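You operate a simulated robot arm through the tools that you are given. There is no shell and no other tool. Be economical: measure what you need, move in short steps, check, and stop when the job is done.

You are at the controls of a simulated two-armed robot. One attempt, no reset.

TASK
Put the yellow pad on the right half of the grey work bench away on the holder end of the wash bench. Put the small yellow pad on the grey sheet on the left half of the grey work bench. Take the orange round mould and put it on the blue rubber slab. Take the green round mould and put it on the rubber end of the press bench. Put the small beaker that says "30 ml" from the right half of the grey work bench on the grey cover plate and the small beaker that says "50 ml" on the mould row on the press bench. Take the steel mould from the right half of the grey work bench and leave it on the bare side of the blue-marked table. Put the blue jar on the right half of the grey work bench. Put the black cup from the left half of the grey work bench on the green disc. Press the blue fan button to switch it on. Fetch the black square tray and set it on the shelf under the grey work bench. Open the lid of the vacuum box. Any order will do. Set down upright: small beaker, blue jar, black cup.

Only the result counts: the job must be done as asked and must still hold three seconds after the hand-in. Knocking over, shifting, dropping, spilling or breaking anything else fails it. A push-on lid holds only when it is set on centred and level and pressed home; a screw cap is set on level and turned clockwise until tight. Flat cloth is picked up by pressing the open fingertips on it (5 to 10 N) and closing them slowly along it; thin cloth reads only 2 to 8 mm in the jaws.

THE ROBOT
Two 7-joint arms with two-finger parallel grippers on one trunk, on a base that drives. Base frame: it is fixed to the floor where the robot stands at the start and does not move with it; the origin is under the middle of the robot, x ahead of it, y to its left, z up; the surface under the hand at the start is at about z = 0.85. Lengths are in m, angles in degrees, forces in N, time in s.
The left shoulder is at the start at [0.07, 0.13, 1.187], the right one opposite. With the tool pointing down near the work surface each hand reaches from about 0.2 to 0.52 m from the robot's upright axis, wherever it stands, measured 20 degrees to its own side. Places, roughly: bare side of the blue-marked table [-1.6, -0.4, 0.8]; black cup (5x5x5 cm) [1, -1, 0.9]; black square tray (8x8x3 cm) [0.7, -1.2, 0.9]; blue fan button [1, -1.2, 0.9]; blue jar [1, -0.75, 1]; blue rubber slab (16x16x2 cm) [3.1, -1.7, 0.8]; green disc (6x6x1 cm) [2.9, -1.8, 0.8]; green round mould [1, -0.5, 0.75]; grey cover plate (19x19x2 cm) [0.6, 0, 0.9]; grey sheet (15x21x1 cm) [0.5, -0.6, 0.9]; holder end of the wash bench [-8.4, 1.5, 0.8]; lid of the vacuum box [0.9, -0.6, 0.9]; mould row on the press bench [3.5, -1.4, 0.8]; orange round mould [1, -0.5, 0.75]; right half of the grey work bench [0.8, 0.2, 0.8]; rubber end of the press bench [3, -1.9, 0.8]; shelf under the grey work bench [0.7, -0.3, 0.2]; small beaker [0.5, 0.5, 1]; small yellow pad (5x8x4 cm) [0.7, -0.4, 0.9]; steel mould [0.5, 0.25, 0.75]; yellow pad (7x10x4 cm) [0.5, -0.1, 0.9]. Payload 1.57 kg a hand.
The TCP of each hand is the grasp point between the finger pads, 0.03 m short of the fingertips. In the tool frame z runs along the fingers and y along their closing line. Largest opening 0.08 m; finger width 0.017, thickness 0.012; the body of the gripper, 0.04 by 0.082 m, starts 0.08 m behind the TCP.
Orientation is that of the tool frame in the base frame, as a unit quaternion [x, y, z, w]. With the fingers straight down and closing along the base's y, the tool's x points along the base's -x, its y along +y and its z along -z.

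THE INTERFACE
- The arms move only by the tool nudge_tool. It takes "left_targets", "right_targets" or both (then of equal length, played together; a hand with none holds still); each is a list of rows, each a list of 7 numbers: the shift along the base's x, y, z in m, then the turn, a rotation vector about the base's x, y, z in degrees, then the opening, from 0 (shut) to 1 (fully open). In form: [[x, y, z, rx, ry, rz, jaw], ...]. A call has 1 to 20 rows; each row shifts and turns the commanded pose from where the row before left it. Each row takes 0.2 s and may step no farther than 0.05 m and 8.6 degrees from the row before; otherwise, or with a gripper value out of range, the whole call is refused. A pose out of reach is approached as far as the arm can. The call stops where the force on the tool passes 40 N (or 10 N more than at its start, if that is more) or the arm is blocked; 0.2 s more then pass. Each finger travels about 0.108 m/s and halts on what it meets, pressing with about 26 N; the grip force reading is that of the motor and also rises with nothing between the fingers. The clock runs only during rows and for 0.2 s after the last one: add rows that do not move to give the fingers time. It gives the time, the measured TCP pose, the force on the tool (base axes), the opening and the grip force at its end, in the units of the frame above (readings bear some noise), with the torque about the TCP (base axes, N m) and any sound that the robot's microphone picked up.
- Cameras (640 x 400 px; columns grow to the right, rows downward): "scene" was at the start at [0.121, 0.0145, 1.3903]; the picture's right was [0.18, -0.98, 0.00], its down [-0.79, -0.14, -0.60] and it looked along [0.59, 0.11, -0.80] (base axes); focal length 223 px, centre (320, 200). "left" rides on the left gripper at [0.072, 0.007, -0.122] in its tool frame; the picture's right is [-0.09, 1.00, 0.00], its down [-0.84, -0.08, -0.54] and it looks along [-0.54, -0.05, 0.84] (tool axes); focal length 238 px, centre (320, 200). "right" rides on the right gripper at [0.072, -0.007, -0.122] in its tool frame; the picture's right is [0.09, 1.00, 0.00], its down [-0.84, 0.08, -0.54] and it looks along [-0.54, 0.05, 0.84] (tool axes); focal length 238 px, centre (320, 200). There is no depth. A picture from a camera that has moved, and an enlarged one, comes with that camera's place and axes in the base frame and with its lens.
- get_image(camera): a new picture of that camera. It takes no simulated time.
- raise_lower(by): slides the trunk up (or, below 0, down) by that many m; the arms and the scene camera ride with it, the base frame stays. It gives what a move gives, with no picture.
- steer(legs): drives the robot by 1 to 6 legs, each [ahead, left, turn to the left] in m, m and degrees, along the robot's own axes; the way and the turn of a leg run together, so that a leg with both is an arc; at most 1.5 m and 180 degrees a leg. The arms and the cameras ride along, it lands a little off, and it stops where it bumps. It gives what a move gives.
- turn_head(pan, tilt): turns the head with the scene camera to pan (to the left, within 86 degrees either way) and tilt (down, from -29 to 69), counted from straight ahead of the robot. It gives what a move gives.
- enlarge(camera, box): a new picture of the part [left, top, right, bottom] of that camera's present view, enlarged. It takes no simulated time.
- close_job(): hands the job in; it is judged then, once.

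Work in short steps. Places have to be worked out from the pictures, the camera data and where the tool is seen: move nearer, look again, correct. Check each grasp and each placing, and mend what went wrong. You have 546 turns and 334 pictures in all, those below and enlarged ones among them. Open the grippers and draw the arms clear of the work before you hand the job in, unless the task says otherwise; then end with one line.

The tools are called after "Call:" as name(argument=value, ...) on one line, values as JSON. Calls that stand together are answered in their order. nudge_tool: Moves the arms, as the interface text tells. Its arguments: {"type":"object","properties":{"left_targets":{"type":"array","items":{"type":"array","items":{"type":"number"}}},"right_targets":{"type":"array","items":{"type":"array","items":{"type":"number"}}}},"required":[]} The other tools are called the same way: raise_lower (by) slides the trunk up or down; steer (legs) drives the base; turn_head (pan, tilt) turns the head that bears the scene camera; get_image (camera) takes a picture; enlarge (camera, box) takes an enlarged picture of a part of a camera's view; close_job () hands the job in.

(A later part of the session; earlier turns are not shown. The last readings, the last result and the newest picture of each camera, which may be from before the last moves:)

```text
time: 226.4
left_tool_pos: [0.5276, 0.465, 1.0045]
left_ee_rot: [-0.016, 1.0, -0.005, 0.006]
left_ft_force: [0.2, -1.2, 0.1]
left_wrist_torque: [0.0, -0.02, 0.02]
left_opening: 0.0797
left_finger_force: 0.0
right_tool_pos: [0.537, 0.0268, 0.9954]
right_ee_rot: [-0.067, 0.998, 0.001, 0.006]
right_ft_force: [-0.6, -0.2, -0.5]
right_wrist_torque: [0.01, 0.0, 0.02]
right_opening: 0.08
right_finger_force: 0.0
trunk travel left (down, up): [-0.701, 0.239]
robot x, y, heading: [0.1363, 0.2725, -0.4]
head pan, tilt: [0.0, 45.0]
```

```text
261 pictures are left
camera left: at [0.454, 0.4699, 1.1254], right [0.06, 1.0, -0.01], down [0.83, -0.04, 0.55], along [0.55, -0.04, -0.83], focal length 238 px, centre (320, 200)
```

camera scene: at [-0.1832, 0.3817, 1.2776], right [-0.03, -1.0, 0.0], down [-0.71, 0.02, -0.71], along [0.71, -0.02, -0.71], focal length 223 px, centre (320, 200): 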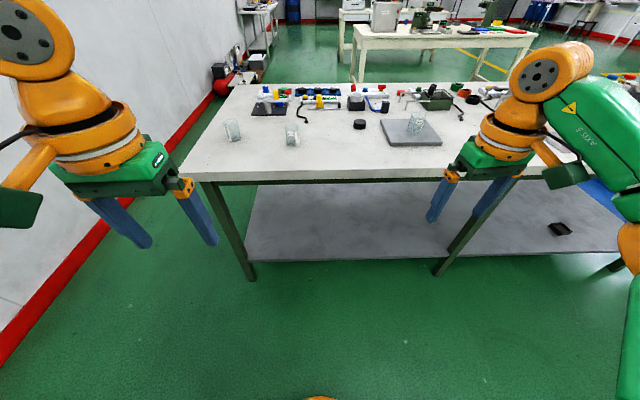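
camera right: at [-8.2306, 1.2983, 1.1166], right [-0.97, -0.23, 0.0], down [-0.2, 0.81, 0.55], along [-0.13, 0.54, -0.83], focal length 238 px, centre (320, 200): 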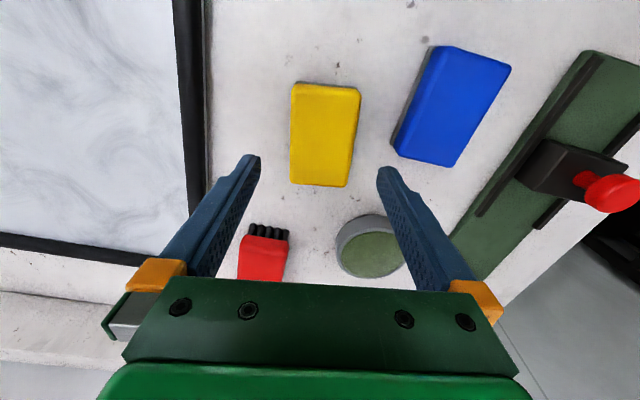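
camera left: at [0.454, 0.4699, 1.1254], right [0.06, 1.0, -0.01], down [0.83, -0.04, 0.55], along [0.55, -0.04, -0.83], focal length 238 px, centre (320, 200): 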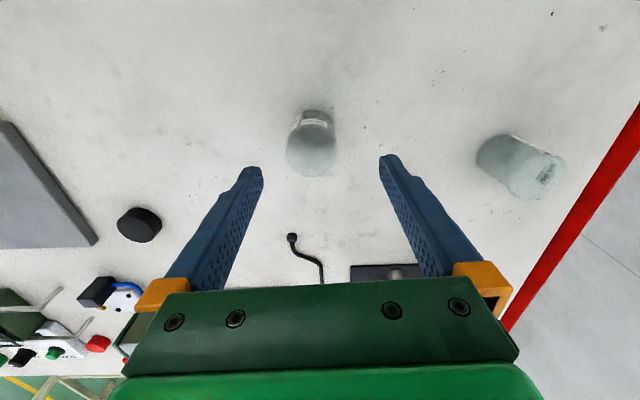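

Rim centre ≈(0.535,0.455). Descend around it.

Call:
nudge_tool(left_targets=[[0.008, -0.01, -0.03, 0, 0, 0, 1], [0, 0, -0.035, 0, 0, 0, 1], [0, 0, -0.033, 0, 0, 0, 1]])

Call:
get_image(camera="left")

```text
time: 227.2
left_tool_pos: [0.5328, 0.4544, 0.9088]
left_ee_rot: [-0.018, 1.0, -0.005, 0.005]
left_ft_force: [0.1, 0.0, -0.8]
left_wrist_torque: [0.03, 0.0, 0.0]
left_opening: 0.0803
left_finger_force: 0.0
right_tool_pos: [0.536, 0.0286, 0.9946]
right_ee_rot: [-0.067, 0.998, 0.0, 0.007]
right_ft_force: [0.6, -0.1, 0.3]
right_wrist_torque: [-0.04, -0.01, 0.02]
right_opening: 0.08
right_finger_force: 0.0
trunk travel left (down, up): [-0.701, 0.239]
robot x, y, heading: [0.1377, 0.2699, -0.1]
head pan, tilt: [0.0, 45.0]
```

```text
260 pictures are left
camera left: at [0.4598, 0.4592, 1.03], right [0.06, 1.0, -0.01], down [0.83, -0.04, 0.55], along [0.55, -0.04, -0.83], focal length 238 px, centre (320, 200)
```

left: 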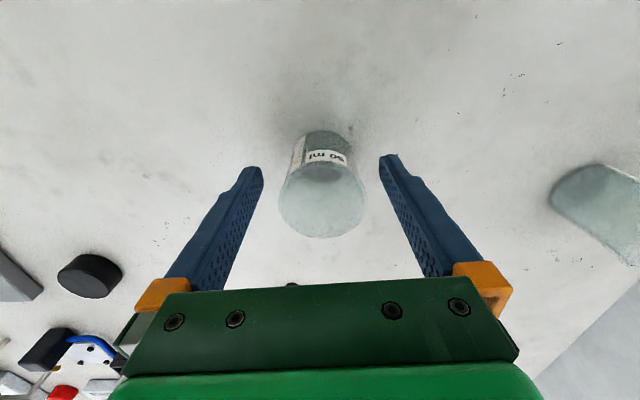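

Call:
enlarge(camera="left", box=[270, 120, 370, 180])

Call:
nudge_tool(left_targets=[[0, 0, 0, 0, 0, 0, 0.75], [0, 0, 0, 0, 0, 0, 0.6], [0, 0, 0, 0, 0, 0, 0.5], [0, 0, 0, 0, 0, 0, 0.5]])

Call:
nudge_tool(left_targets=[[0, 0, 0.03, 0, 0, 0, 0.5], [0, 0, 0.03, 0, 0, 0, 0.5], [0, 0, 0.04, 0, 0, 0, 0.5]])

```text
6.40 times, centred on (320, 150) of left
camera zoom: at [0.4598, 0.4592, 1.03], right [0.06, 1.0, -0.01], down [0.83, -0.04, 0.55], along [0.55, -0.04, -0.83], focal length 1525 px, centre (320, 520)
```

zoom: 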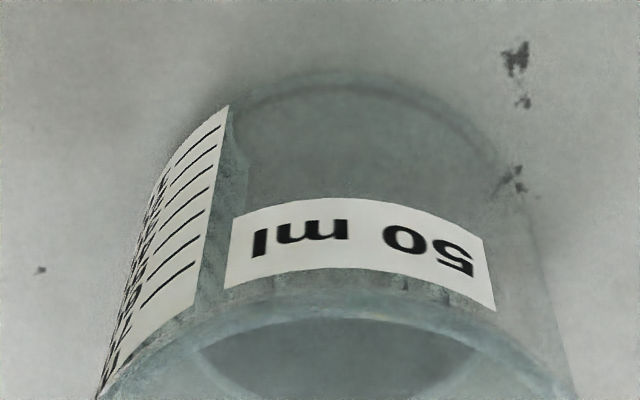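

```text
time: 228.2
left_tool_pos: [0.5336, 0.4545, 0.9097]
left_ee_rot: [-0.016, 1.0, -0.004, 0.005]
left_ft_force: [-0.1, 0.7, -0.2]
left_wrist_torque: [0.02, 0.01, -0.02]
left_opening: 0.0495
left_finger_force: 25.9
right_tool_pos: [0.5366, 0.0268, 0.9951]
right_ee_rot: [-0.068, 0.998, 0.0, 0.006]
right_ft_force: [0.1, -0.9, -0.3]
right_wrist_torque: [-0.02, -0.01, -0.01]
right_opening: 0.0798
right_finger_force: 0.1
trunk travel left (down, up): [-0.701, 0.239]
robot x, y, heading: [0.1369, 0.2704, -0.4]
head pan, tilt: [0.0, 45.0]
```

```text
time: 229.0
left_tool_pos: [0.534, 0.4551, 1.0094]
left_ee_rot: [-0.016, 1.0, -0.004, 0.006]
left_ft_force: [0.0, -0.2, -2.1]
left_wrist_torque: [0.01, 0.01, -0.01]
left_opening: 0.0499
left_finger_force: 26.1
right_tool_pos: [0.5358, 0.0263, 0.9956]
right_ee_rot: [-0.067, 0.998, 0.0, 0.007]
right_ft_force: [-0.3, 0.8, 0.1]
right_wrist_torque: [-0.01, 0.02, -0.01]
right_opening: 0.0801
right_finger_force: 0.0
trunk travel left (down, up): [-0.701, 0.239]
robot x, y, heading: [0.1404, 0.2757, -0.2]
head pan, tilt: [0.0, 45.0]
```

50 ml held. Back off and drive around the bench's right end.

Call:
steer(legs=[[-0.5, 0, 0.2], [0, -1.25, 0], [0, -1.2, 0]])

Call:
turn_head(pan=0, tilt=30)

Call:
get_image(camera="scene")

```text
time: 243.6
left_tool_pos: [-0.0055, -2.0216, 1.009]
left_ee_rot: [0.003, 1.0, -0.005, 0.006]
left_ft_force: [0.5, 0.3, -0.7]
left_wrist_torque: [0.01, -0.01, 0.0]
left_opening: 0.0495
left_finger_force: 26.4
right_tool_pos: [-0.0209, -2.4495, 0.9955]
right_ee_rot: [-0.046, 0.999, 0.0, 0.006]
right_ft_force: [-0.1, 0.2, 0.8]
right_wrist_torque: [0.05, 0.02, 0.0]
right_opening: 0.0801
right_finger_force: 0.1
trunk travel left (down, up): [-0.701, 0.239]
robot x, y, heading: [-0.4102, -2.188, -2.7]
head pan, tilt: [0.0, 45.0]
```

```text
time: 244.3
left_tool_pos: [-0.0062, -2.0226, 1.0092]
left_ee_rot: [0.004, 1.0, -0.005, 0.006]
left_ft_force: [0.3, -0.4, -1.2]
left_wrist_torque: [-0.03, 0.04, -0.01]
left_opening: 0.0495
left_finger_force: 26.0
right_tool_pos: [-0.0211, -2.4495, 0.9954]
right_ee_rot: [-0.046, 0.999, 0.001, 0.006]
right_ft_force: [-0.5, 0.3, 0.0]
right_wrist_torque: [-0.02, -0.02, -0.01]
right_opening: 0.0801
right_finger_force: 0.1
trunk travel left (down, up): [-0.701, 0.239]
robot x, y, heading: [-0.4109, -2.1849, -2.6]
head pan, tilt: [0.0, 30.0]
```

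```text
258 pictures are left
camera scene: at [-0.2697, -2.1928, 1.3001], right [-0.04, -1.0, 0.0], down [-0.5, 0.02, -0.87], along [0.86, -0.04, -0.5], focal length 223 px, centre (320, 200)
```

scene: 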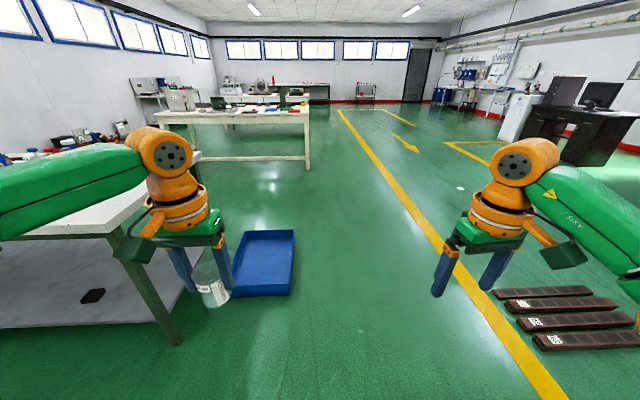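

The blue bin pokes out to y≈-2.05, bars on the floor start at y≈-3.35; I'll pass at y≈-2.65.

Call:
steer(legs=[[0, -0.45, 2.6], [1.5, 0, 0], [0.9, 0, 0]])

Call:
turn_head(pan=25, tilt=30)

Call:
get_image(camera="scene")

```text
time: 258.5
left_tool_pos: [2.3873, -2.3984, 1.0091]
left_ee_rot: [-0.03, 1.0, -0.005, 0.006]
left_ft_force: [-0.1, 0.6, -1.6]
left_wrist_torque: [-0.03, 0.02, 0.04]
left_opening: 0.0492
left_finger_force: 26.1
right_tool_pos: [2.4031, -2.8249, 0.9969]
right_ee_rot: [-0.081, 0.997, 0.0, 0.006]
right_ft_force: [-0.3, 0.4, -1.1]
right_wrist_torque: [0.01, -0.01, 0.03]
right_opening: 0.08
right_finger_force: 0.0
trunk travel left (down, up): [-0.701, 0.239]
robot x, y, heading: [1.999, -2.5886, 1.4]
head pan, tilt: [0.0, 30.0]
```

```text
time: 259.4
left_tool_pos: [2.3887, -2.3987, 1.0092]
left_ee_rot: [-0.031, 0.999, -0.003, 0.005]
left_ft_force: [-0.4, 0.6, -0.7]
left_wrist_torque: [0.01, 0.01, 0.02]
left_opening: 0.0493
left_finger_force: 25.3
right_tool_pos: [2.4027, -2.826, 0.995]
right_ee_rot: [-0.08, 0.997, 0.0, 0.007]
right_ft_force: [0.2, -0.1, 0.9]
right_wrist_torque: [-0.01, 0.02, -0.02]
right_opening: 0.0801
right_finger_force: 0.1
trunk travel left (down, up): [-0.701, 0.239]
robot x, y, heading: [1.9971, -2.5853, 1.1]
head pan, tilt: [25.0, 30.0]
```

```text
257 pictures are left
camera scene: at [2.1279, -2.5479, 1.3002], right [0.44, -0.9, 0.0], down [-0.45, -0.22, -0.87], along [0.78, 0.38, -0.5], focal length 223 px, centre (320, 200)
```

scene: 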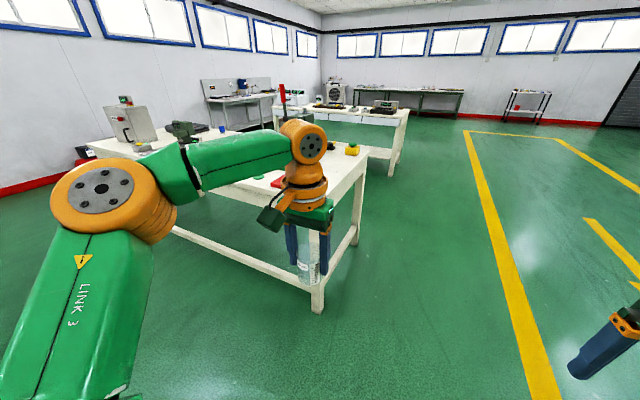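

The press bench's end is at y≈-2.15 between x≈2.8 and 3.7. I'll go to its end and face it (+y).

Call:
steer(legs=[[1.25, -0.2, 0], [0, 0, 89]])

Call:
turn_head(pan=0, tilt=35)

Call:
get_image(camera="scene")

```text
time: 269.5
left_tool_pos: [3.0594, -2.3639, 1.0096]
left_ee_rot: [0.727, -0.686, -0.002, -0.008]
left_ft_force: [-0.8, -0.2, -0.5]
left_wrist_torque: [0.01, -0.03, 0.03]
left_opening: 0.0494
left_finger_force: 26.4
right_tool_pos: [3.4869, -2.3517, 0.9952]
right_ee_rot: [0.761, -0.649, -0.005, -0.004]
right_ft_force: [-0.4, -0.1, 0.1]
right_wrist_torque: [0.0, 0.02, 0.01]
right_opening: 0.0801
right_finger_force: 0.0
trunk travel left (down, up): [-0.701, 0.239]
robot x, y, heading: [3.2488, -2.7524, 91.3]
head pan, tilt: [25.0, 30.0]
```

```text
time: 270.4
left_tool_pos: [3.0583, -2.3632, 1.0098]
left_ee_rot: [0.727, -0.686, -0.001, -0.008]
left_ft_force: [0.5, 0.3, -0.4]
left_wrist_torque: [0.01, 0.01, 0.04]
left_opening: 0.0492
left_finger_force: 26.3
right_tool_pos: [3.4862, -2.3515, 0.9957]
right_ee_rot: [0.761, -0.649, -0.005, -0.004]
right_ft_force: [0.1, -0.4, -0.3]
right_wrist_torque: [0.0, -0.03, -0.04]
right_opening: 0.0799
right_finger_force: 0.1
trunk travel left (down, up): [-0.701, 0.239]
robot x, y, heading: [3.2502, -2.7559, 91.3]
head pan, tilt: [0.0, 35.0]
```

```text
256 pictures are left
camera scene: at [3.245, -2.6147, 1.2924], right [1.0, 0.02, 0.0], down [0.01, -0.57, -0.82], along [-0.02, 0.82, -0.57], focal length 223 px, centre (320, 200)
```

scene: 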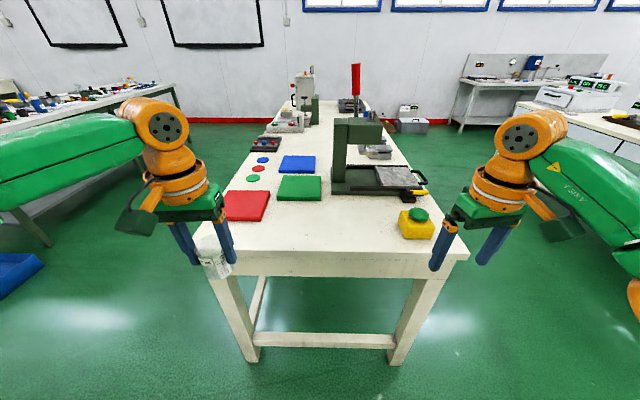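

Call:
enlarge(camera="scene", box=[210, 60, 450, 250])

```text
2.11 times, centred on (330, 155) of scene
camera zoom: at [3.245, -2.6147, 1.2924], right [1.0, 0.02, 0.0], down [0.01, -0.57, -0.82], along [-0.02, 0.82, -0.57], focal length 470 px, centre (299, 295)
```

zoom: 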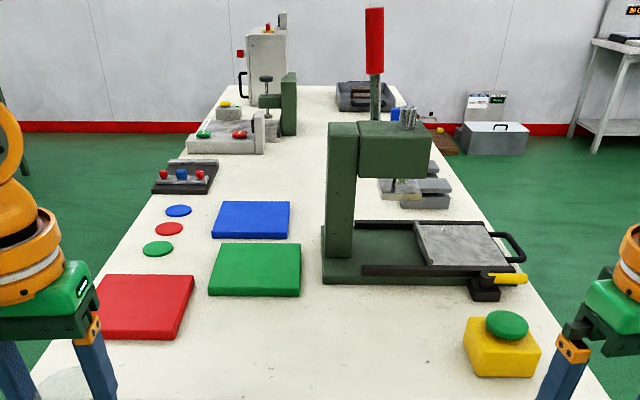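

I can see slabs, discs and, behind the press, the grey mould row near (3.55,-1.48). I'll drive to the bench's far side (x≈4.4) and face it for the beaker.

Call:
steer(legs=[[0, -1.2, -1.3], [1.45, 0, 0]])

Call:
turn_head(pan=80, tilt=35)

Call:
get_image(camera="scene")

```text
time: 283.4
left_tool_pos: [4.2421, -0.8986, 1.0082]
left_ee_rot: [0.729, -0.684, -0.002, -0.007]
left_ft_force: [0.3, 0.1, -0.4]
left_wrist_torque: [0.02, 0.01, -0.01]
left_opening: 0.0493
left_finger_force: 26.1
right_tool_pos: [4.6697, -0.8837, 0.996]
right_ee_rot: [0.763, -0.646, -0.004, -0.004]
right_ft_force: [-0.6, -0.4, 0.4]
right_wrist_torque: [0.02, -0.05, 0.02]
right_opening: 0.0802
right_finger_force: 0.1
trunk travel left (down, up): [-0.701, 0.239]
robot x, y, heading: [4.4389, -1.2852, 91.7]
head pan, tilt: [0.0, 35.0]
```

```text
time: 284.9
left_tool_pos: [4.2433, -0.8991, 1.01]
left_ee_rot: [0.73, -0.683, -0.001, -0.008]
left_ft_force: [-0.1, 1.0, -0.7]
left_wrist_torque: [-0.02, 0.03, -0.01]
left_opening: 0.0494
left_finger_force: 25.8
right_tool_pos: [4.67, -0.8842, 0.9958]
right_ee_rot: [0.763, -0.647, -0.005, -0.004]
right_ft_force: [-0.3, 0.1, -0.6]
right_wrist_torque: [-0.05, 0.0, -0.01]
right_opening: 0.0801
right_finger_force: 0.0
trunk travel left (down, up): [-0.701, 0.239]
robot x, y, heading: [4.4341, -1.2905, 91.8]
head pan, tilt: [80.0, 35.0]
```

```text
254 pictures are left
camera scene: at [4.3466, -1.2235, 1.2924], right [0.15, 0.99, 0.0], down [0.57, -0.08, -0.82], along [-0.81, 0.12, -0.57], focal length 223 px, centre (320, 200)
```

scene: 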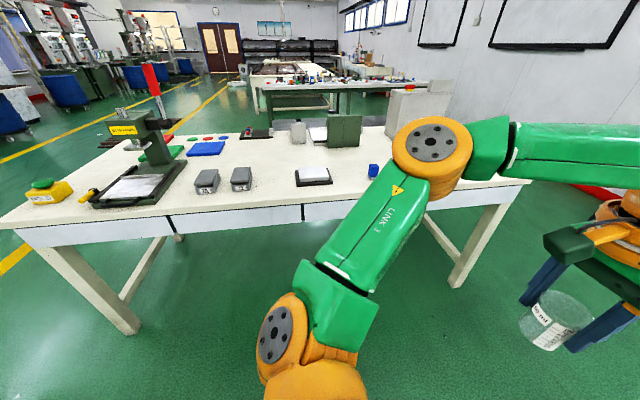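

The mould row: two grey moulds at y≈-1.56 and -1.43, with a free place beside them at ≈(3.52,-1.30). Turn to face it and align the left hand.

Call:
steer(legs=[[0, 0, 88.2], [0, -0.18, 0], [0.35, 0, 0]])

Call:
turn_head(pan=10, tilt=45)

Call:
get_image(camera="scene")

Call:
get_image(camera="left")

```text
time: 292.0
left_tool_pos: [3.6904, -1.2776, 1.0099]
left_ee_rot: [1.0, 0.005, -0.006, -0.004]
left_ft_force: [0.3, 0.0, 0.6]
left_wrist_torque: [0.02, 0.01, 0.01]
left_opening: 0.0492
left_finger_force: 25.7
right_tool_pos: [3.697, -0.8493, 0.9957]
right_ee_rot: [0.998, 0.056, -0.006, 0.0]
right_ft_force: [0.3, 0.2, -0.6]
right_wrist_torque: [0.01, 0.0, 0.0]
right_opening: 0.0799
right_finger_force: 0.1
trunk travel left (down, up): [-0.701, 0.239]
robot x, y, heading: [4.0896, -1.1023, 178.5]
head pan, tilt: [80.0, 35.0]
```

```text
time: 293.4
left_tool_pos: [3.6883, -1.2776, 1.0089]
left_ee_rot: [1.0, 0.005, -0.007, -0.005]
left_ft_force: [-0.3, 0.3, -0.4]
left_wrist_torque: [-0.04, 0.0, 0.04]
left_opening: 0.0493
left_finger_force: 26.3
right_tool_pos: [3.6957, -0.8519, 0.9949]
right_ee_rot: [0.998, 0.057, -0.006, 0.0]
right_ft_force: [0.8, 0.0, -0.9]
right_wrist_torque: [-0.02, -0.04, -0.01]
right_opening: 0.0798
right_finger_force: 0.1
trunk travel left (down, up): [-0.701, 0.239]
robot x, y, heading: [4.088, -1.1059, 178.6]
head pan, tilt: [10.0, 45.0]
```

```text
253 pictures are left
camera scene: at [3.9555, -1.1137, 1.2776], right [-0.15, 0.99, 0.0], down [0.7, 0.11, -0.71], along [-0.7, -0.11, -0.71], focal length 223 px, centre (320, 200)
```

scene: 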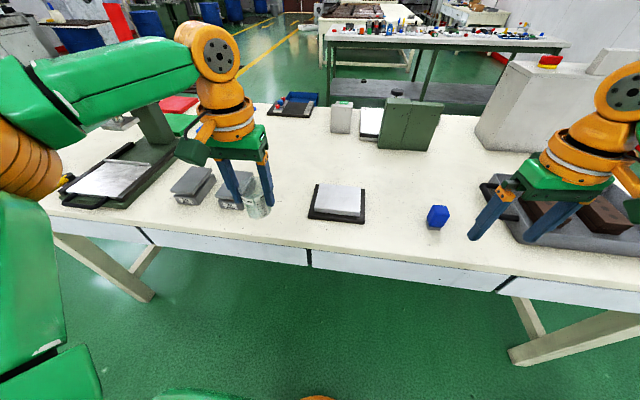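

```text
252 pictures are left
camera left: at [3.7616, -1.2845, 1.1299], right [-0.08, -1.0, -0.01], down [-0.83, 0.06, 0.55], along [-0.55, 0.05, -0.83], focal length 238 px, centre (320, 200)
```

left: 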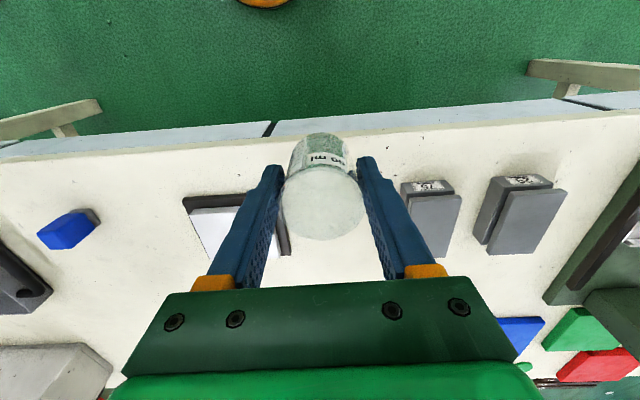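

Gap between tray (edge y≈-1.20) and first mould (edge y≈-1.39). Move to (3.50,-1.297).

Call:
steer(legs=[[0.19, 0.018, 0]])

Call:
get_image(camera="left")

```text
time: 294.9
left_tool_pos: [3.5018, -1.2893, 1.0108]
left_ee_rot: [1.0, 0.004, -0.007, -0.004]
left_ft_force: [0.0, 0.5, -1.6]
left_wrist_torque: [0.01, 0.02, 0.01]
left_opening: 0.0492
left_finger_force: 25.5
right_tool_pos: [3.5108, -0.8628, 0.9958]
right_ee_rot: [0.998, 0.055, -0.007, 0.0]
right_ft_force: [0.6, 0.3, 0.7]
right_wrist_torque: [0.0, 0.02, -0.02]
right_opening: 0.0798
right_finger_force: 0.0
trunk travel left (down, up): [-0.701, 0.239]
robot x, y, heading: [3.9009, -1.1191, 178.5]
head pan, tilt: [10.0, 45.0]
```

```text
251 pictures are left
camera left: at [3.5758, -1.2971, 1.1305], right [-0.08, -1.0, -0.01], down [-0.83, 0.06, 0.55], along [-0.55, 0.05, -0.83], focal length 238 px, centre (320, 200)
```

left: 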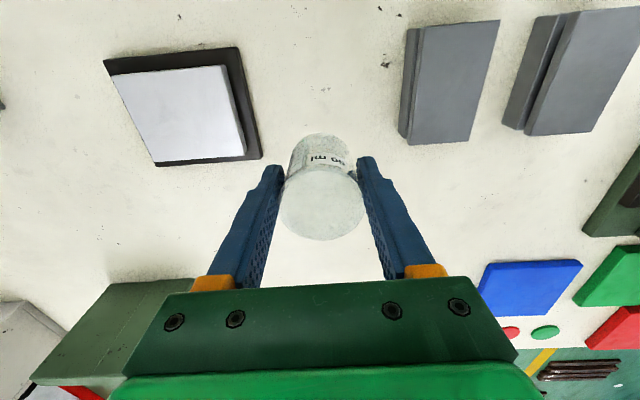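

Call:
nudge_tool(left_targets=[[0.01, -0.002, -0.04, 0, 0, 0, 0.5], [0.008, 0, -0.04, 0, 0, 0, 0.5], [0, 0, -0.02, 0, 0, 0, 0.5], [0, 0, -0.01, 0, 0, 0, 0.5]])

Call:
nudge_tool(left_targets=[[0, 0, -0.006, 0, 0, 0, 0.5], [0, 0, -0.006, 0, 0, 0, 0.5]])

Call:
get_image(camera="left")

```text
time: 295.9
left_tool_pos: [3.5195, -1.2917, 0.8987]
left_ee_rot: [1.0, 0.004, -0.006, -0.005]
left_ft_force: [0.0, -0.4, -0.9]
left_wrist_torque: [-0.01, -0.02, 0.0]
left_opening: 0.0494
left_finger_force: 25.9
right_tool_pos: [3.5085, -0.8624, 0.9957]
right_ee_rot: [0.999, 0.054, -0.007, 0.001]
right_ft_force: [0.1, 0.7, -0.2]
right_wrist_torque: [-0.01, -0.03, 0.02]
right_opening: 0.0802
right_finger_force: 0.1
trunk travel left (down, up): [-0.701, 0.239]
robot x, y, heading: [3.9027, -1.1158, 178.3]
head pan, tilt: [10.0, 45.0]
```

```text
time: 296.5
left_tool_pos: [3.5194, -1.2926, 0.8857]
left_ee_rot: [1.0, 0.006, -0.006, -0.005]
left_ft_force: [0.4, -1.5, -0.1]
left_wrist_torque: [0.04, 0.02, -0.03]
left_opening: 0.0495
left_finger_force: 25.6
right_tool_pos: [3.5095, -0.8623, 0.9946]
right_ee_rot: [0.998, 0.055, -0.006, 0.0]
right_ft_force: [-0.1, -0.1, 0.4]
right_wrist_torque: [-0.02, -0.01, -0.01]
right_opening: 0.0799
right_finger_force: 0.0
trunk travel left (down, up): [-0.701, 0.239]
robot x, y, heading: [3.9005, -1.1171, 178.4]
head pan, tilt: [10.0, 45.0]
```

```text
250 pictures are left
camera left: at [3.5917, -1.2988, 1.0076], right [-0.08, -1.0, -0.01], down [-0.83, 0.06, 0.55], along [-0.55, 0.05, -0.83], focal length 238 px, centre (320, 200)
```

left: 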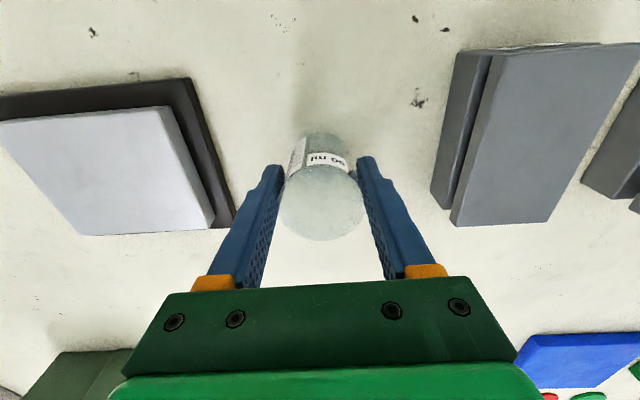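

Call:
nudge_tool(left_targets=[[0, 0, -0.006, 0, 0, 0, 0.5], [0, 0, -0.006, 0, 0, 0, 0.5]])

Call:
nudge_tool(left_targets=[[0, 0, -0.005, 0, 0, 0, 0.5], [0, 0, -0.004, 0, 0, 0, 0.5]])

Call:
nudge_tool(left_targets=[[0, 0, -0.004, 0, 0, 0, 0.5], [0, 0, -0.004, 0, 0, 0, 0.5]])

```text
time: 297.1
left_tool_pos: [3.5199, -1.2916, 0.8768]
left_ee_rot: [1.0, 0.005, -0.009, -0.004]
left_ft_force: [-3.5, -2.2, 22.1]
left_wrist_torque: [-0.03, 0.05, 0.0]
left_opening: 0.0499
left_finger_force: 26.1
right_tool_pos: [3.5122, -0.8614, 0.9951]
right_ee_rot: [0.999, 0.054, -0.008, 0.0]
right_ft_force: [0.0, -0.5, 0.3]
right_wrist_torque: [0.03, -0.02, 0.02]
right_opening: 0.0798
right_finger_force: 0.1
trunk travel left (down, up): [-0.701, 0.239]
robot x, y, heading: [3.9006, -1.1159, 178.3]
head pan, tilt: [10.0, 45.0]
```

```text
time: 297.7
left_tool_pos: [3.5215, -1.2909, 0.8672]
left_ee_rot: [1.0, 0.004, -0.008, -0.004]
left_ft_force: [-1.5, -2.2, 22.0]
left_wrist_torque: [-0.11, 0.06, 0.0]
left_opening: 0.0491
left_finger_force: 26.1
right_tool_pos: [3.5118, -0.8619, 0.9967]
right_ee_rot: [0.998, 0.055, -0.008, 0.001]
right_ft_force: [0.3, 0.7, -0.3]
right_wrist_torque: [0.0, 0.03, -0.01]
right_opening: 0.0802
right_finger_force: 0.1
trunk travel left (down, up): [-0.701, 0.239]
robot x, y, heading: [3.8991, -1.1138, 178.7]
head pan, tilt: [10.0, 45.0]
```

```text
time: 298.3
left_tool_pos: [3.5214, -1.2909, 0.8592]
left_ee_rot: [1.0, 0.004, -0.008, -0.004]
left_ft_force: [-1.1, -1.3, 21.3]
left_wrist_torque: [-0.16, 0.08, 0.02]
left_opening: 0.049
left_finger_force: 25.9
right_tool_pos: [3.5135, -0.8626, 0.997]
right_ee_rot: [0.998, 0.055, -0.008, -0.001]
right_ft_force: [-0.2, -0.9, 0.5]
right_wrist_torque: [0.01, 0.02, 0.03]
right_opening: 0.0798
right_finger_force: 0.0
trunk travel left (down, up): [-0.701, 0.239]
robot x, y, heading: [3.9036, -1.1152, 178.6]
head pan, tilt: [10.0, 45.0]
```

The beaker touched down at TCP ≈0.878 (bench z≈0.82) and slid within the jaws. Release and check.

Call:
nudge_tool(left_targets=[[0, 0, 0.002, 0, 0, 0, 0.65], [0, 0, 0, 0, 0, 0, 0.85], [0, 0, 0, 0, 0, 0, 1], [0, 0, 0.03, 0, 0, 0, 1], [0, 0, 0.04, 0, 0, 0, 1], [0, 0, 0.04, 0, 0, 0, 1], [0, 0, 0.03, 0, 0, 0, 1]])

Call:
get_image(camera="left")

```text
time: 299.9
left_tool_pos: [3.5191, -1.2898, 0.9987]
left_ee_rot: [1.0, 0.004, -0.006, -0.005]
left_ft_force: [-0.4, 0.4, 0.1]
left_wrist_torque: [0.03, -0.02, -0.03]
left_opening: 0.0799
left_finger_force: 0.0
right_tool_pos: [3.5104, -0.8628, 0.9959]
right_ee_rot: [0.998, 0.055, -0.005, 0.001]
right_ft_force: [-0.1, 0.1, 0.5]
right_wrist_torque: [0.01, 0.02, -0.04]
right_opening: 0.08
right_finger_force: 0.2
trunk travel left (down, up): [-0.701, 0.239]
robot x, y, heading: [3.8987, -1.1179, 178.3]
head pan, tilt: [10.0, 45.0]
```

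```text
249 pictures are left
camera left: at [3.5932, -1.2973, 1.1194], right [-0.08, -1.0, -0.01], down [-0.83, 0.06, 0.55], along [-0.55, 0.05, -0.83], focal length 238 px, centre (320, 200)
```

left: 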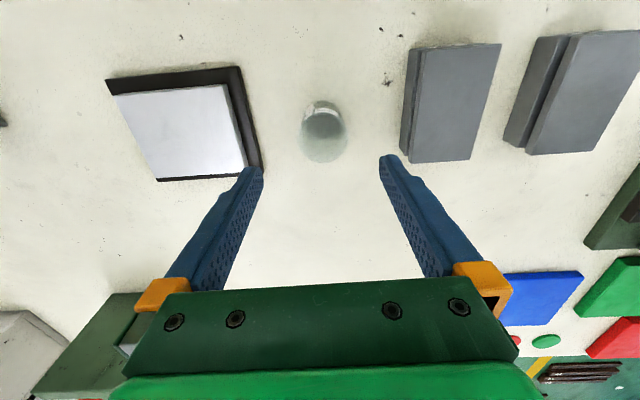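

50 ml beaker stands in the mould row. Drive around to the far side of the grey bench (corridor x≈1.9).

Call:
steer(legs=[[-0.5, 0, 1.5], [0, 1.2, 0], [0, 0.45, 0], [1.3, 0, 0], [1.2, 0, 0]])

Call:
turn_head(pan=-30, tilt=30)

Call:
get_image(camera="scene")

```text
time: 322.6
left_tool_pos: [1.5467, -2.8577, 0.9993]
left_ee_rot: [1.0, -0.001, -0.006, -0.004]
left_ft_force: [-0.1, 0.6, 0.3]
left_wrist_torque: [-0.04, 0.02, -0.03]
left_opening: 0.0798
left_finger_force: 0.0
right_tool_pos: [1.5401, -2.4322, 0.9954]
right_ee_rot: [0.999, 0.05, -0.006, 0.0]
right_ft_force: [-0.2, 0.2, -0.7]
right_wrist_torque: [0.01, -0.02, 0.01]
right_opening: 0.08
right_finger_force: 0.0
trunk travel left (down, up): [-0.701, 0.239]
robot x, y, heading: [1.9277, -2.6906, 177.7]
head pan, tilt: [10.0, 45.0]
```

```text
time: 323.7
left_tool_pos: [1.5446, -2.8605, 0.9976]
left_ee_rot: [1.0, -0.001, -0.006, -0.005]
left_ft_force: [0.0, 0.0, 0.3]
left_wrist_torque: [0.02, -0.04, -0.03]
left_opening: 0.0801
left_finger_force: 0.1
right_tool_pos: [1.5391, -2.4314, 0.9941]
right_ee_rot: [0.999, 0.05, -0.006, 0.0]
right_ft_force: [0.3, -0.4, 0.8]
right_wrist_torque: [-0.01, 0.03, -0.02]
right_opening: 0.0802
right_finger_force: 0.0
trunk travel left (down, up): [-0.701, 0.239]
robot x, y, heading: [1.9296, -2.6893, 177.9]
head pan, tilt: [-30.0, 30.0]
```

```text
248 pictures are left
camera scene: at [1.7995, -2.6392, 1.3002], right [0.53, 0.85, 0.0], down [0.42, -0.27, -0.87], along [-0.73, 0.46, -0.5], focal length 223 px, centre (320, 200)
```

scene: 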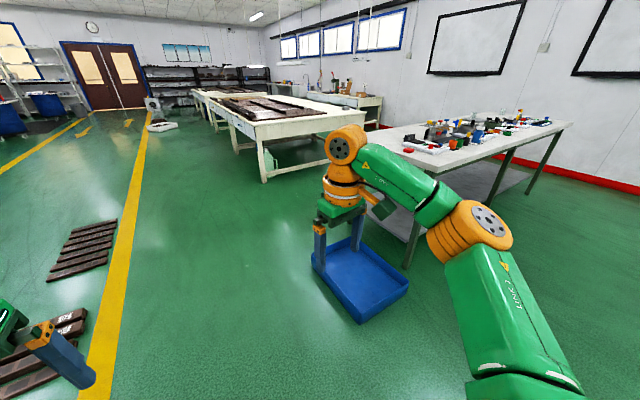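

Move up the corridor to y≈-1.1 and view the bench's far side.

Call:
steer(legs=[[0, -1.45, 2], [0.15, 0, 0]])

Call:
turn_head(pan=0, tilt=45)

Call:
get_image(camera="scene")

```text
time: 331.9
left_tool_pos: [1.4386, -1.4269, 0.9981]
left_ee_rot: [1.0, 0.013, -0.007, -0.005]
left_ft_force: [0.3, 0.1, -0.2]
left_wrist_torque: [-0.01, 0.03, 0.01]
left_opening: 0.0798
left_finger_force: 0.1
right_tool_pos: [1.4211, -0.9984, 0.9959]
right_ee_rot: [0.998, 0.063, -0.007, 0.001]
right_ft_force: [0.1, 0.0, -0.2]
right_wrist_torque: [0.04, -0.01, 0.01]
right_opening: 0.0801
right_finger_force: 0.0
trunk travel left (down, up): [-0.701, 0.239]
robot x, y, heading: [1.8121, -1.244, 179.1]
head pan, tilt: [-30.0, 30.0]
```

```text
time: 332.8
left_tool_pos: [1.4369, -1.4255, 0.9978]
left_ee_rot: [1.0, 0.012, -0.006, -0.005]
left_ft_force: [0.4, 0.4, 0.0]
left_wrist_torque: [0.02, -0.04, 0.02]
left_opening: 0.08
left_finger_force: 0.0
right_tool_pos: [1.4208, -0.9997, 0.9945]
right_ee_rot: [0.998, 0.063, -0.006, -0.001]
right_ft_force: [-0.2, 0.4, 0.4]
right_wrist_torque: [0.0, 0.01, 0.01]
right_opening: 0.0797
right_finger_force: 0.2
trunk travel left (down, up): [-0.701, 0.239]
robot x, y, heading: [1.8127, -1.2485, 179.5]
head pan, tilt: [0.0, 45.0]
```

```text
247 pictures are left
camera scene: at [1.6822, -1.2448, 1.2776], right [0.01, 1.0, 0.0], down [0.71, -0.01, -0.71], along [-0.71, 0.01, -0.71], focal length 223 px, centre (320, 200)
```

scene: 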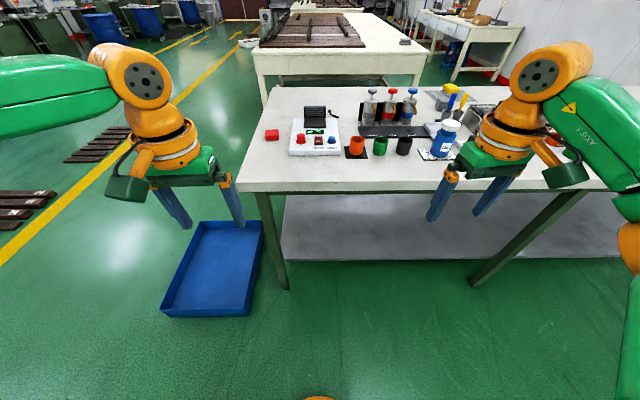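

Call:
enlarge(camera="scene", box=[255, 75, 495, 195])

Call:
enlarge(camera="scene", box=[280, 90, 380, 170])

```text
2.67 times, centred on (375, 135) of scene
camera zoom: at [1.6822, -1.2448, 1.2776], right [0.01, 1.0, 0.0], down [0.71, -0.01, -0.71], along [-0.71, 0.01, -0.71], focal length 595 px, centre (173, 373)
```

zoom: 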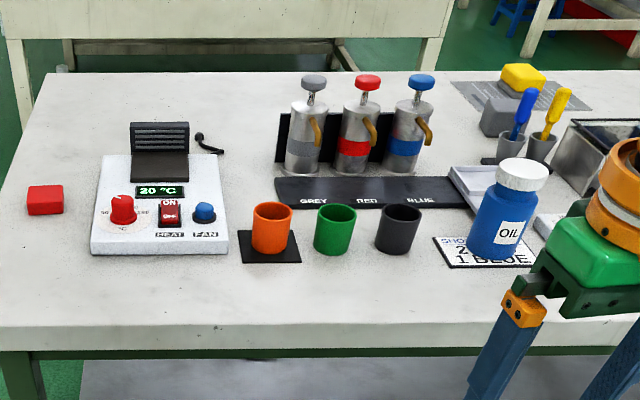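

```text
5.00 times, centred on (330, 130) of scene
camera zoom: at [1.6822, -1.2448, 1.2776], right [0.01, 1.0, 0.0], down [0.71, -0.01, -0.71], along [-0.71, 0.01, -0.71], focal length 1116 px, centre (270, 550)
```

zoom: 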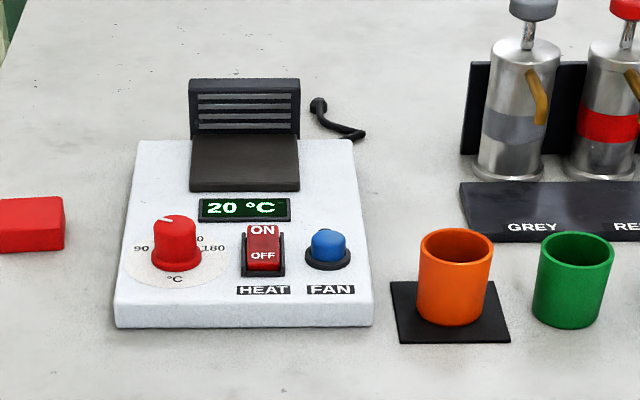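

The FAN button is at ≈(1.009,-1.196); cup at ≈(1.02,-0.95); jar at ≈(1.02,-0.83), top ≈0.97. Raise the right hand for clearance, then move in so the left hand is at the button.

Call:
nudge_tool(left_targets=[[0, 0, 0.03, 0, 0, 0, 0], [0, 0, 0.03, 0, 0, 0, 0], [0, 0, 0, 0, 0, 0, 0], [0, 0, 0, 0, 0, 0, 0]], right_targets=[[0.04, 0, 0.03, 0, 0, 0, 1], [0.04, 0, 0.03, 0, 0, 0, 1], [0.02, 0, 0.04, 0, 0, 0, 1], [0, 0, 0.03, 0, 0, 0, 1]])

Call:
steer(legs=[[0, -0.235, 0.5], [0.34, 0, 0]])

Call:
get_image(camera="left")

```text
time: 333.8
left_tool_pos: [1.4375, -1.4288, 1.0598]
left_ee_rot: [1.0, 0.012, -0.006, -0.005]
left_ft_force: [-0.5, -0.4, 0.7]
left_wrist_torque: [0.03, -0.06, -0.02]
left_opening: 0.0002
left_finger_force: 21.4
right_tool_pos: [1.5205, -0.9981, 1.1263]
right_ee_rot: [0.998, 0.063, -0.006, 0.0]
right_ft_force: [0.4, 0.0, 0.2]
right_wrist_torque: [0.02, -0.02, -0.01]
right_opening: 0.0799
right_finger_force: 0.1
trunk travel left (down, up): [-0.701, 0.239]
robot x, y, heading: [1.8132, -1.2496, 179.2]
head pan, tilt: [0.0, 45.0]
```

```text
time: 337.4
left_tool_pos: [1.1042, -1.1998, 1.058]
left_ee_rot: [1.0, 0.02, -0.007, -0.005]
left_ft_force: [0.4, -0.3, -0.3]
left_wrist_torque: [0.01, 0.01, 0.01]
left_opening: 0.0
left_finger_force: 21.4
right_tool_pos: [1.1802, -0.7678, 1.1259]
right_ee_rot: [0.997, 0.07, -0.007, 0.0]
right_ft_force: [0.0, -0.1, 0.1]
right_wrist_torque: [0.0, 0.02, -0.03]
right_opening: 0.08
right_finger_force: 0.1
trunk travel left (down, up): [-0.701, 0.239]
robot x, y, heading: [1.4783, -1.014, -179.6]
head pan, tilt: [0.0, 45.0]
```

```text
244 pictures are left
camera left: at [1.1774, -1.2048, 1.1797], right [-0.05, -1.0, -0.01], down [-0.83, 0.04, 0.55], along [-0.55, 0.04, -0.83], focal length 238 px, centre (320, 200)
```

left: 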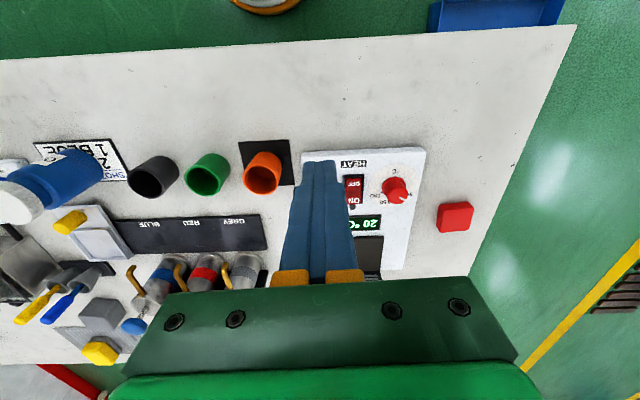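

Button is under the fingers. Step the base 0.07 forward, then position above ≈(0.995,-1.194).

Call:
steer(legs=[[0.075, 0, 0]])

Call:
nudge_tool(left_targets=[[-0.02, 0.003, -0.03, 0, 0, 0, 0], [-0.014, 0.002, -0.04, 0, 0, 0, 0]])

Call:
get_image(camera="left")

Call:
enlarge(camera="scene", box=[200, 80, 400, 240])

```text
time: 338.4
left_tool_pos: [1.0331, -1.2006, 1.0602]
left_ee_rot: [1.0, 0.021, -0.008, -0.006]
left_ft_force: [0.3, 0.5, -0.2]
left_wrist_torque: [0.0, 0.01, 0.02]
left_opening: 0.0
left_finger_force: 21.4
right_tool_pos: [1.1096, -0.7685, 1.1264]
right_ee_rot: [0.998, 0.07, -0.008, 0.0]
right_ft_force: [0.4, -0.5, 1.3]
right_wrist_torque: [0.0, 0.03, 0.0]
right_opening: 0.0801
right_finger_force: 0.1
trunk travel left (down, up): [-0.701, 0.239]
robot x, y, heading: [1.407, -1.0168, -179.7]
head pan, tilt: [0.0, 45.0]
```

```text
time: 339.0
left_tool_pos: [0.995, -1.1949, 0.9886]
left_ee_rot: [1.0, 0.02, -0.006, -0.005]
left_ft_force: [-0.3, -0.3, -0.7]
left_wrist_torque: [0.02, -0.03, 0.02]
left_opening: 0.0
left_finger_force: 20.8
right_tool_pos: [1.1056, -0.7687, 1.1252]
right_ee_rot: [0.998, 0.07, -0.006, 0.0]
right_ft_force: [-0.3, 0.4, -0.3]
right_wrist_torque: [0.01, -0.01, 0.02]
right_opening: 0.0801
right_finger_force: 0.1
trunk travel left (down, up): [-0.701, 0.239]
robot x, y, heading: [1.4031, -1.0172, -179.8]
head pan, tilt: [0.0, 45.0]
```

```text
243 pictures are left
camera left: at [1.0674, -1.1995, 1.1091], right [-0.05, -1.0, -0.01], down [-0.83, 0.04, 0.55], along [-0.55, 0.04, -0.83], focal length 238 px, centre (320, 200)
```

left: 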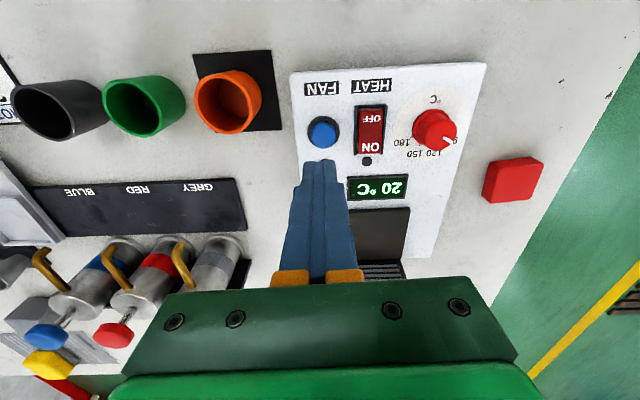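

```text
2.50 times, centred on (300, 160) of scene
camera zoom: at [1.2713, -1.0138, 1.2776], right [0.0, 1.0, 0.0], down [0.71, 0.0, -0.71], along [-0.71, 0.0, -0.71], focal length 558 px, centre (370, 300)
```

zoom: 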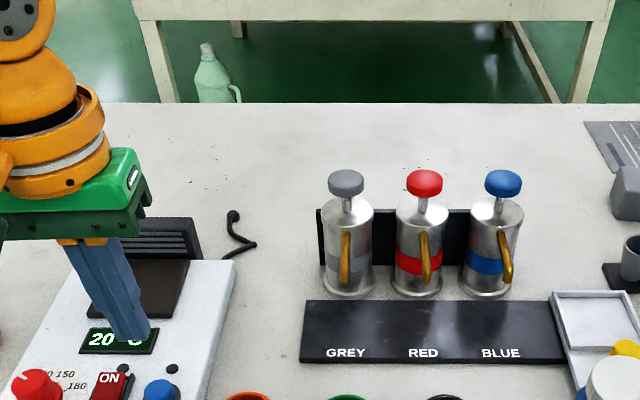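

The button is directly below (0.996,-1.196). Descend to it and press gently.

Call:
nudge_tool(left_targets=[[0, 0, -0.04, 0, 0, 0, 0], [0, 0, -0.02, 0, 0, 0, 0], [0, 0, -0.005, 0, 0, 0, 0]])

Call:
nudge_tool(left_targets=[[0, 0, -0.003, 0, 0, 0, 0], [0, 0, -0.003, 0, 0, 0, 0]])

Call:
get_image(camera="left")

```text
time: 339.8
left_tool_pos: [0.9965, -1.1946, 0.9223]
left_ee_rot: [1.0, 0.021, -0.006, -0.006]
left_ft_force: [-0.4, 0.1, 0.2]
left_wrist_torque: [0.01, 0.02, -0.04]
left_opening: 0.0
left_finger_force: 22.0
right_tool_pos: [1.1064, -0.7702, 1.1252]
right_ee_rot: [0.997, 0.07, -0.006, 0.0]
right_ft_force: [-0.4, -0.1, -0.3]
right_wrist_torque: [0.01, -0.03, 0.04]
right_opening: 0.08
right_finger_force: 0.2
trunk travel left (down, up): [-0.701, 0.239]
robot x, y, heading: [1.4086, -1.0145, -179.9]
head pan, tilt: [0.0, 45.0]
```

```text
time: 340.4
left_tool_pos: [0.9957, -1.1948, 0.9176]
left_ee_rot: [1.0, 0.02, -0.005, -0.004]
left_ft_force: [0.2, -0.3, 1.3]
left_wrist_torque: [-0.01, 0.0, -0.03]
left_opening: 0.0002
left_finger_force: 21.4
right_tool_pos: [1.1053, -0.769, 1.125]
right_ee_rot: [0.998, 0.07, -0.006, 0.0]
right_ft_force: [-0.7, -0.4, 0.1]
right_wrist_torque: [0.0, -0.02, -0.01]
right_opening: 0.08
right_finger_force: 0.0
trunk travel left (down, up): [-0.701, 0.239]
robot x, y, heading: [1.4064, -1.0166, -180.0]
head pan, tilt: [0.0, 45.0]
```

```text
241 pictures are left
camera left: at [1.0689, -1.2, 1.0377], right [-0.05, -1.0, -0.01], down [-0.83, 0.04, 0.55], along [-0.55, 0.04, -0.83], focal length 238 px, centre (320, 200)
```

left: 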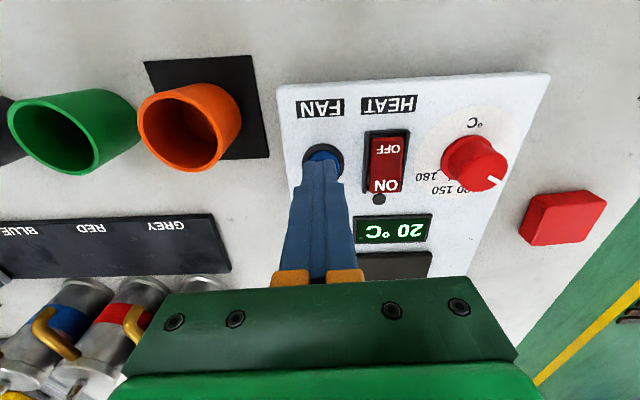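

Call:
nudge_tool(left_targets=[[0, 0, -0.003, 0, 0, 0, 0], [0, 0, -0.002, 0, 0, 0, 0]])

Call:
nudge_tool(left_targets=[[0, 0, -0.002, 0, 0, 0, 0], [0, 0, -0.002, 0, 0, 0, 0]])

```text
time: 341.0
left_tool_pos: [0.9965, -1.1947, 0.9133]
left_ee_rot: [1.0, 0.02, -0.008, -0.005]
left_ft_force: [-4.9, -1.6, 11.1]
left_wrist_torque: [-0.03, 0.0, 0.01]
left_opening: 0.0
left_finger_force: 21.8
right_tool_pos: [1.1059, -0.7693, 1.1259]
right_ee_rot: [0.998, 0.07, -0.006, 0.0]
right_ft_force: [-0.3, 0.4, -0.7]
right_wrist_torque: [0.02, 0.02, -0.01]
right_opening: 0.0801
right_finger_force: 0.0
trunk travel left (down, up): [-0.701, 0.239]
robot x, y, heading: [1.4049, -1.0123, -179.5]
head pan, tilt: [0.0, 45.0]
heard: click
```

```text
time: 341.6
left_tool_pos: [0.9962, -1.1946, 0.9099]
left_ee_rot: [1.0, 0.021, -0.01, -0.005]
left_ft_force: [-10.3, -4.8, 27.8]
left_wrist_torque: [-0.19, 0.2, -0.02]
left_opening: 0.0002
left_finger_force: 20.8
right_tool_pos: [1.1063, -0.7698, 1.1263]
right_ee_rot: [0.998, 0.07, -0.008, 0.0]
right_ft_force: [-0.2, 0.0, 0.0]
right_wrist_torque: [0.0, 0.03, -0.01]
right_opening: 0.0799
right_finger_force: 0.0
trunk travel left (down, up): [-0.701, 0.239]
robot x, y, heading: [1.4008, -1.0134, -179.5]
head pan, tilt: [0.0, 45.0]
```

Heard a click. Lift away and check for fan state.

Call:
nudge_tool(left_targets=[[0, 0, 0.03, 0, 0, 0, 0], [0, 0, 0.04, 0, 0, 0, 0], [0, 0, 0.04, 0, 0, 0, 0]])

Call:
get_image(camera="left")

```text
time: 342.4
left_tool_pos: [0.9953, -1.2048, 1.0185]
left_ee_rot: [1.0, 0.023, -0.006, -0.005]
left_ft_force: [0.0, -0.9, 0.5]
left_wrist_torque: [-0.01, 0.01, -0.02]
left_opening: 0.0001
left_finger_force: 21.3
left hand out of reach, approached as far as the arm can: row 3
right_tool_pos: [1.1054, -0.7687, 1.1256]
right_ee_rot: [0.997, 0.071, -0.005, 0.0]
right_ft_force: [0.3, 0.6, -0.2]
right_wrist_torque: [0.01, 0.02, -0.02]
right_opening: 0.0802
right_finger_force: 0.1
trunk travel left (down, up): [-0.701, 0.239]
robot x, y, heading: [1.4063, -1.0159, -179.7]
head pan, tilt: [0.0, 45.0]
```

```text
240 pictures are left
camera left: at [1.0692, -1.2098, 1.1398], right [-0.05, -1.0, -0.01], down [-0.83, 0.03, 0.55], along [-0.55, 0.03, -0.83], focal length 238 px, centre (320, 200)
```

left: 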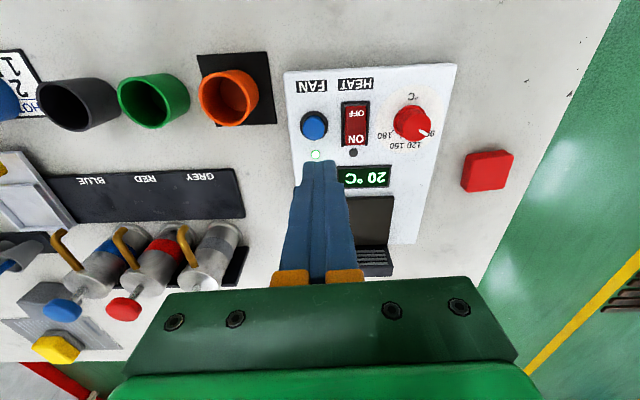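

The FAN LED is lit. Next, shift along the bench so that the left hand is over the black cup and the right hand near the round moulds.

Call:
steer(legs=[[0, -0.25, 0]])

Call:
nudge_tool(left_targets=[[0, 0, 0, 0, 0, 0, 0.5], [0, 0, 0, 0, 0, 0, 0.85], [0, 0, 0, 0, 0, 0, 0.85]])

Call:
get_image(camera="left")

Call:
get_image(camera="right")

```text
time: 344.2
left_tool_pos: [0.9952, -0.953, 1.0188]
left_ee_rot: [1.0, 0.023, -0.008, -0.006]
left_ft_force: [0.3, -0.4, 0.6]
left_wrist_torque: [0.01, 0.02, -0.02]
left_opening: 0.0
left_finger_force: 21.3
right_tool_pos: [1.1034, -0.5172, 1.1258]
right_ee_rot: [0.997, 0.072, -0.006, -0.001]
right_ft_force: [0.1, 0.5, 0.1]
right_wrist_torque: [0.01, 0.05, 0.03]
right_opening: 0.0801
right_finger_force: 0.0
trunk travel left (down, up): [-0.701, 0.239]
robot x, y, heading: [1.4051, -0.7605, -179.7]
head pan, tilt: [0.0, 45.0]
```

```text
time: 345.0
left_tool_pos: [0.9958, -0.9507, 1.0193]
left_ee_rot: [1.0, 0.023, -0.007, -0.005]
left_ft_force: [1.1, 0.2, 0.2]
left_wrist_torque: [-0.02, 0.0, 0.02]
left_opening: 0.0681
left_finger_force: 0.0
right_tool_pos: [1.1035, -0.5146, 1.1247]
right_ee_rot: [0.997, 0.071, -0.007, 0.0]
right_ft_force: [-0.8, -0.2, -0.2]
right_wrist_torque: [0.02, 0.03, 0.0]
right_opening: 0.08
right_finger_force: 0.1
trunk travel left (down, up): [-0.701, 0.239]
robot x, y, heading: [1.4001, -0.7586, -179.5]
head pan, tilt: [0.0, 45.0]
```

```text
239 pictures are left
camera left: at [1.0688, -0.9556, 1.1401], right [-0.04, -1.0, -0.01], down [-0.83, 0.03, 0.55], along [-0.55, 0.03, -0.83], focal length 238 px, centre (320, 200)
```

left: 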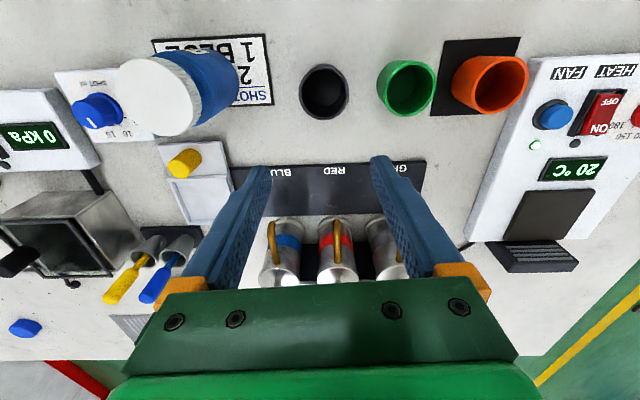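

```text
238 pictures are left
camera right: at [1.1729, -0.4983, 1.2458], right [0.24, -0.97, 0.0], down [-0.81, -0.2, 0.55], along [-0.54, -0.13, -0.83], focal length 238 px, centre (320, 200)
```

right: 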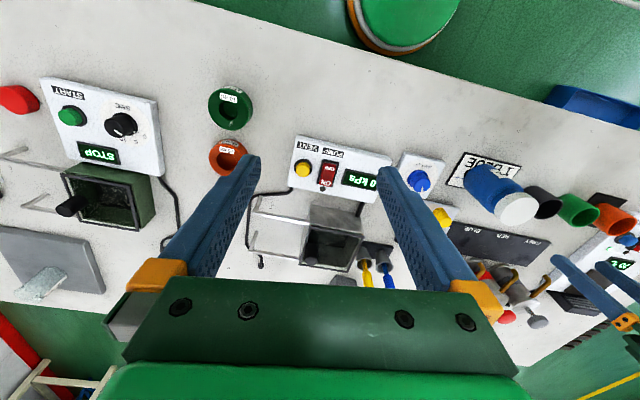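

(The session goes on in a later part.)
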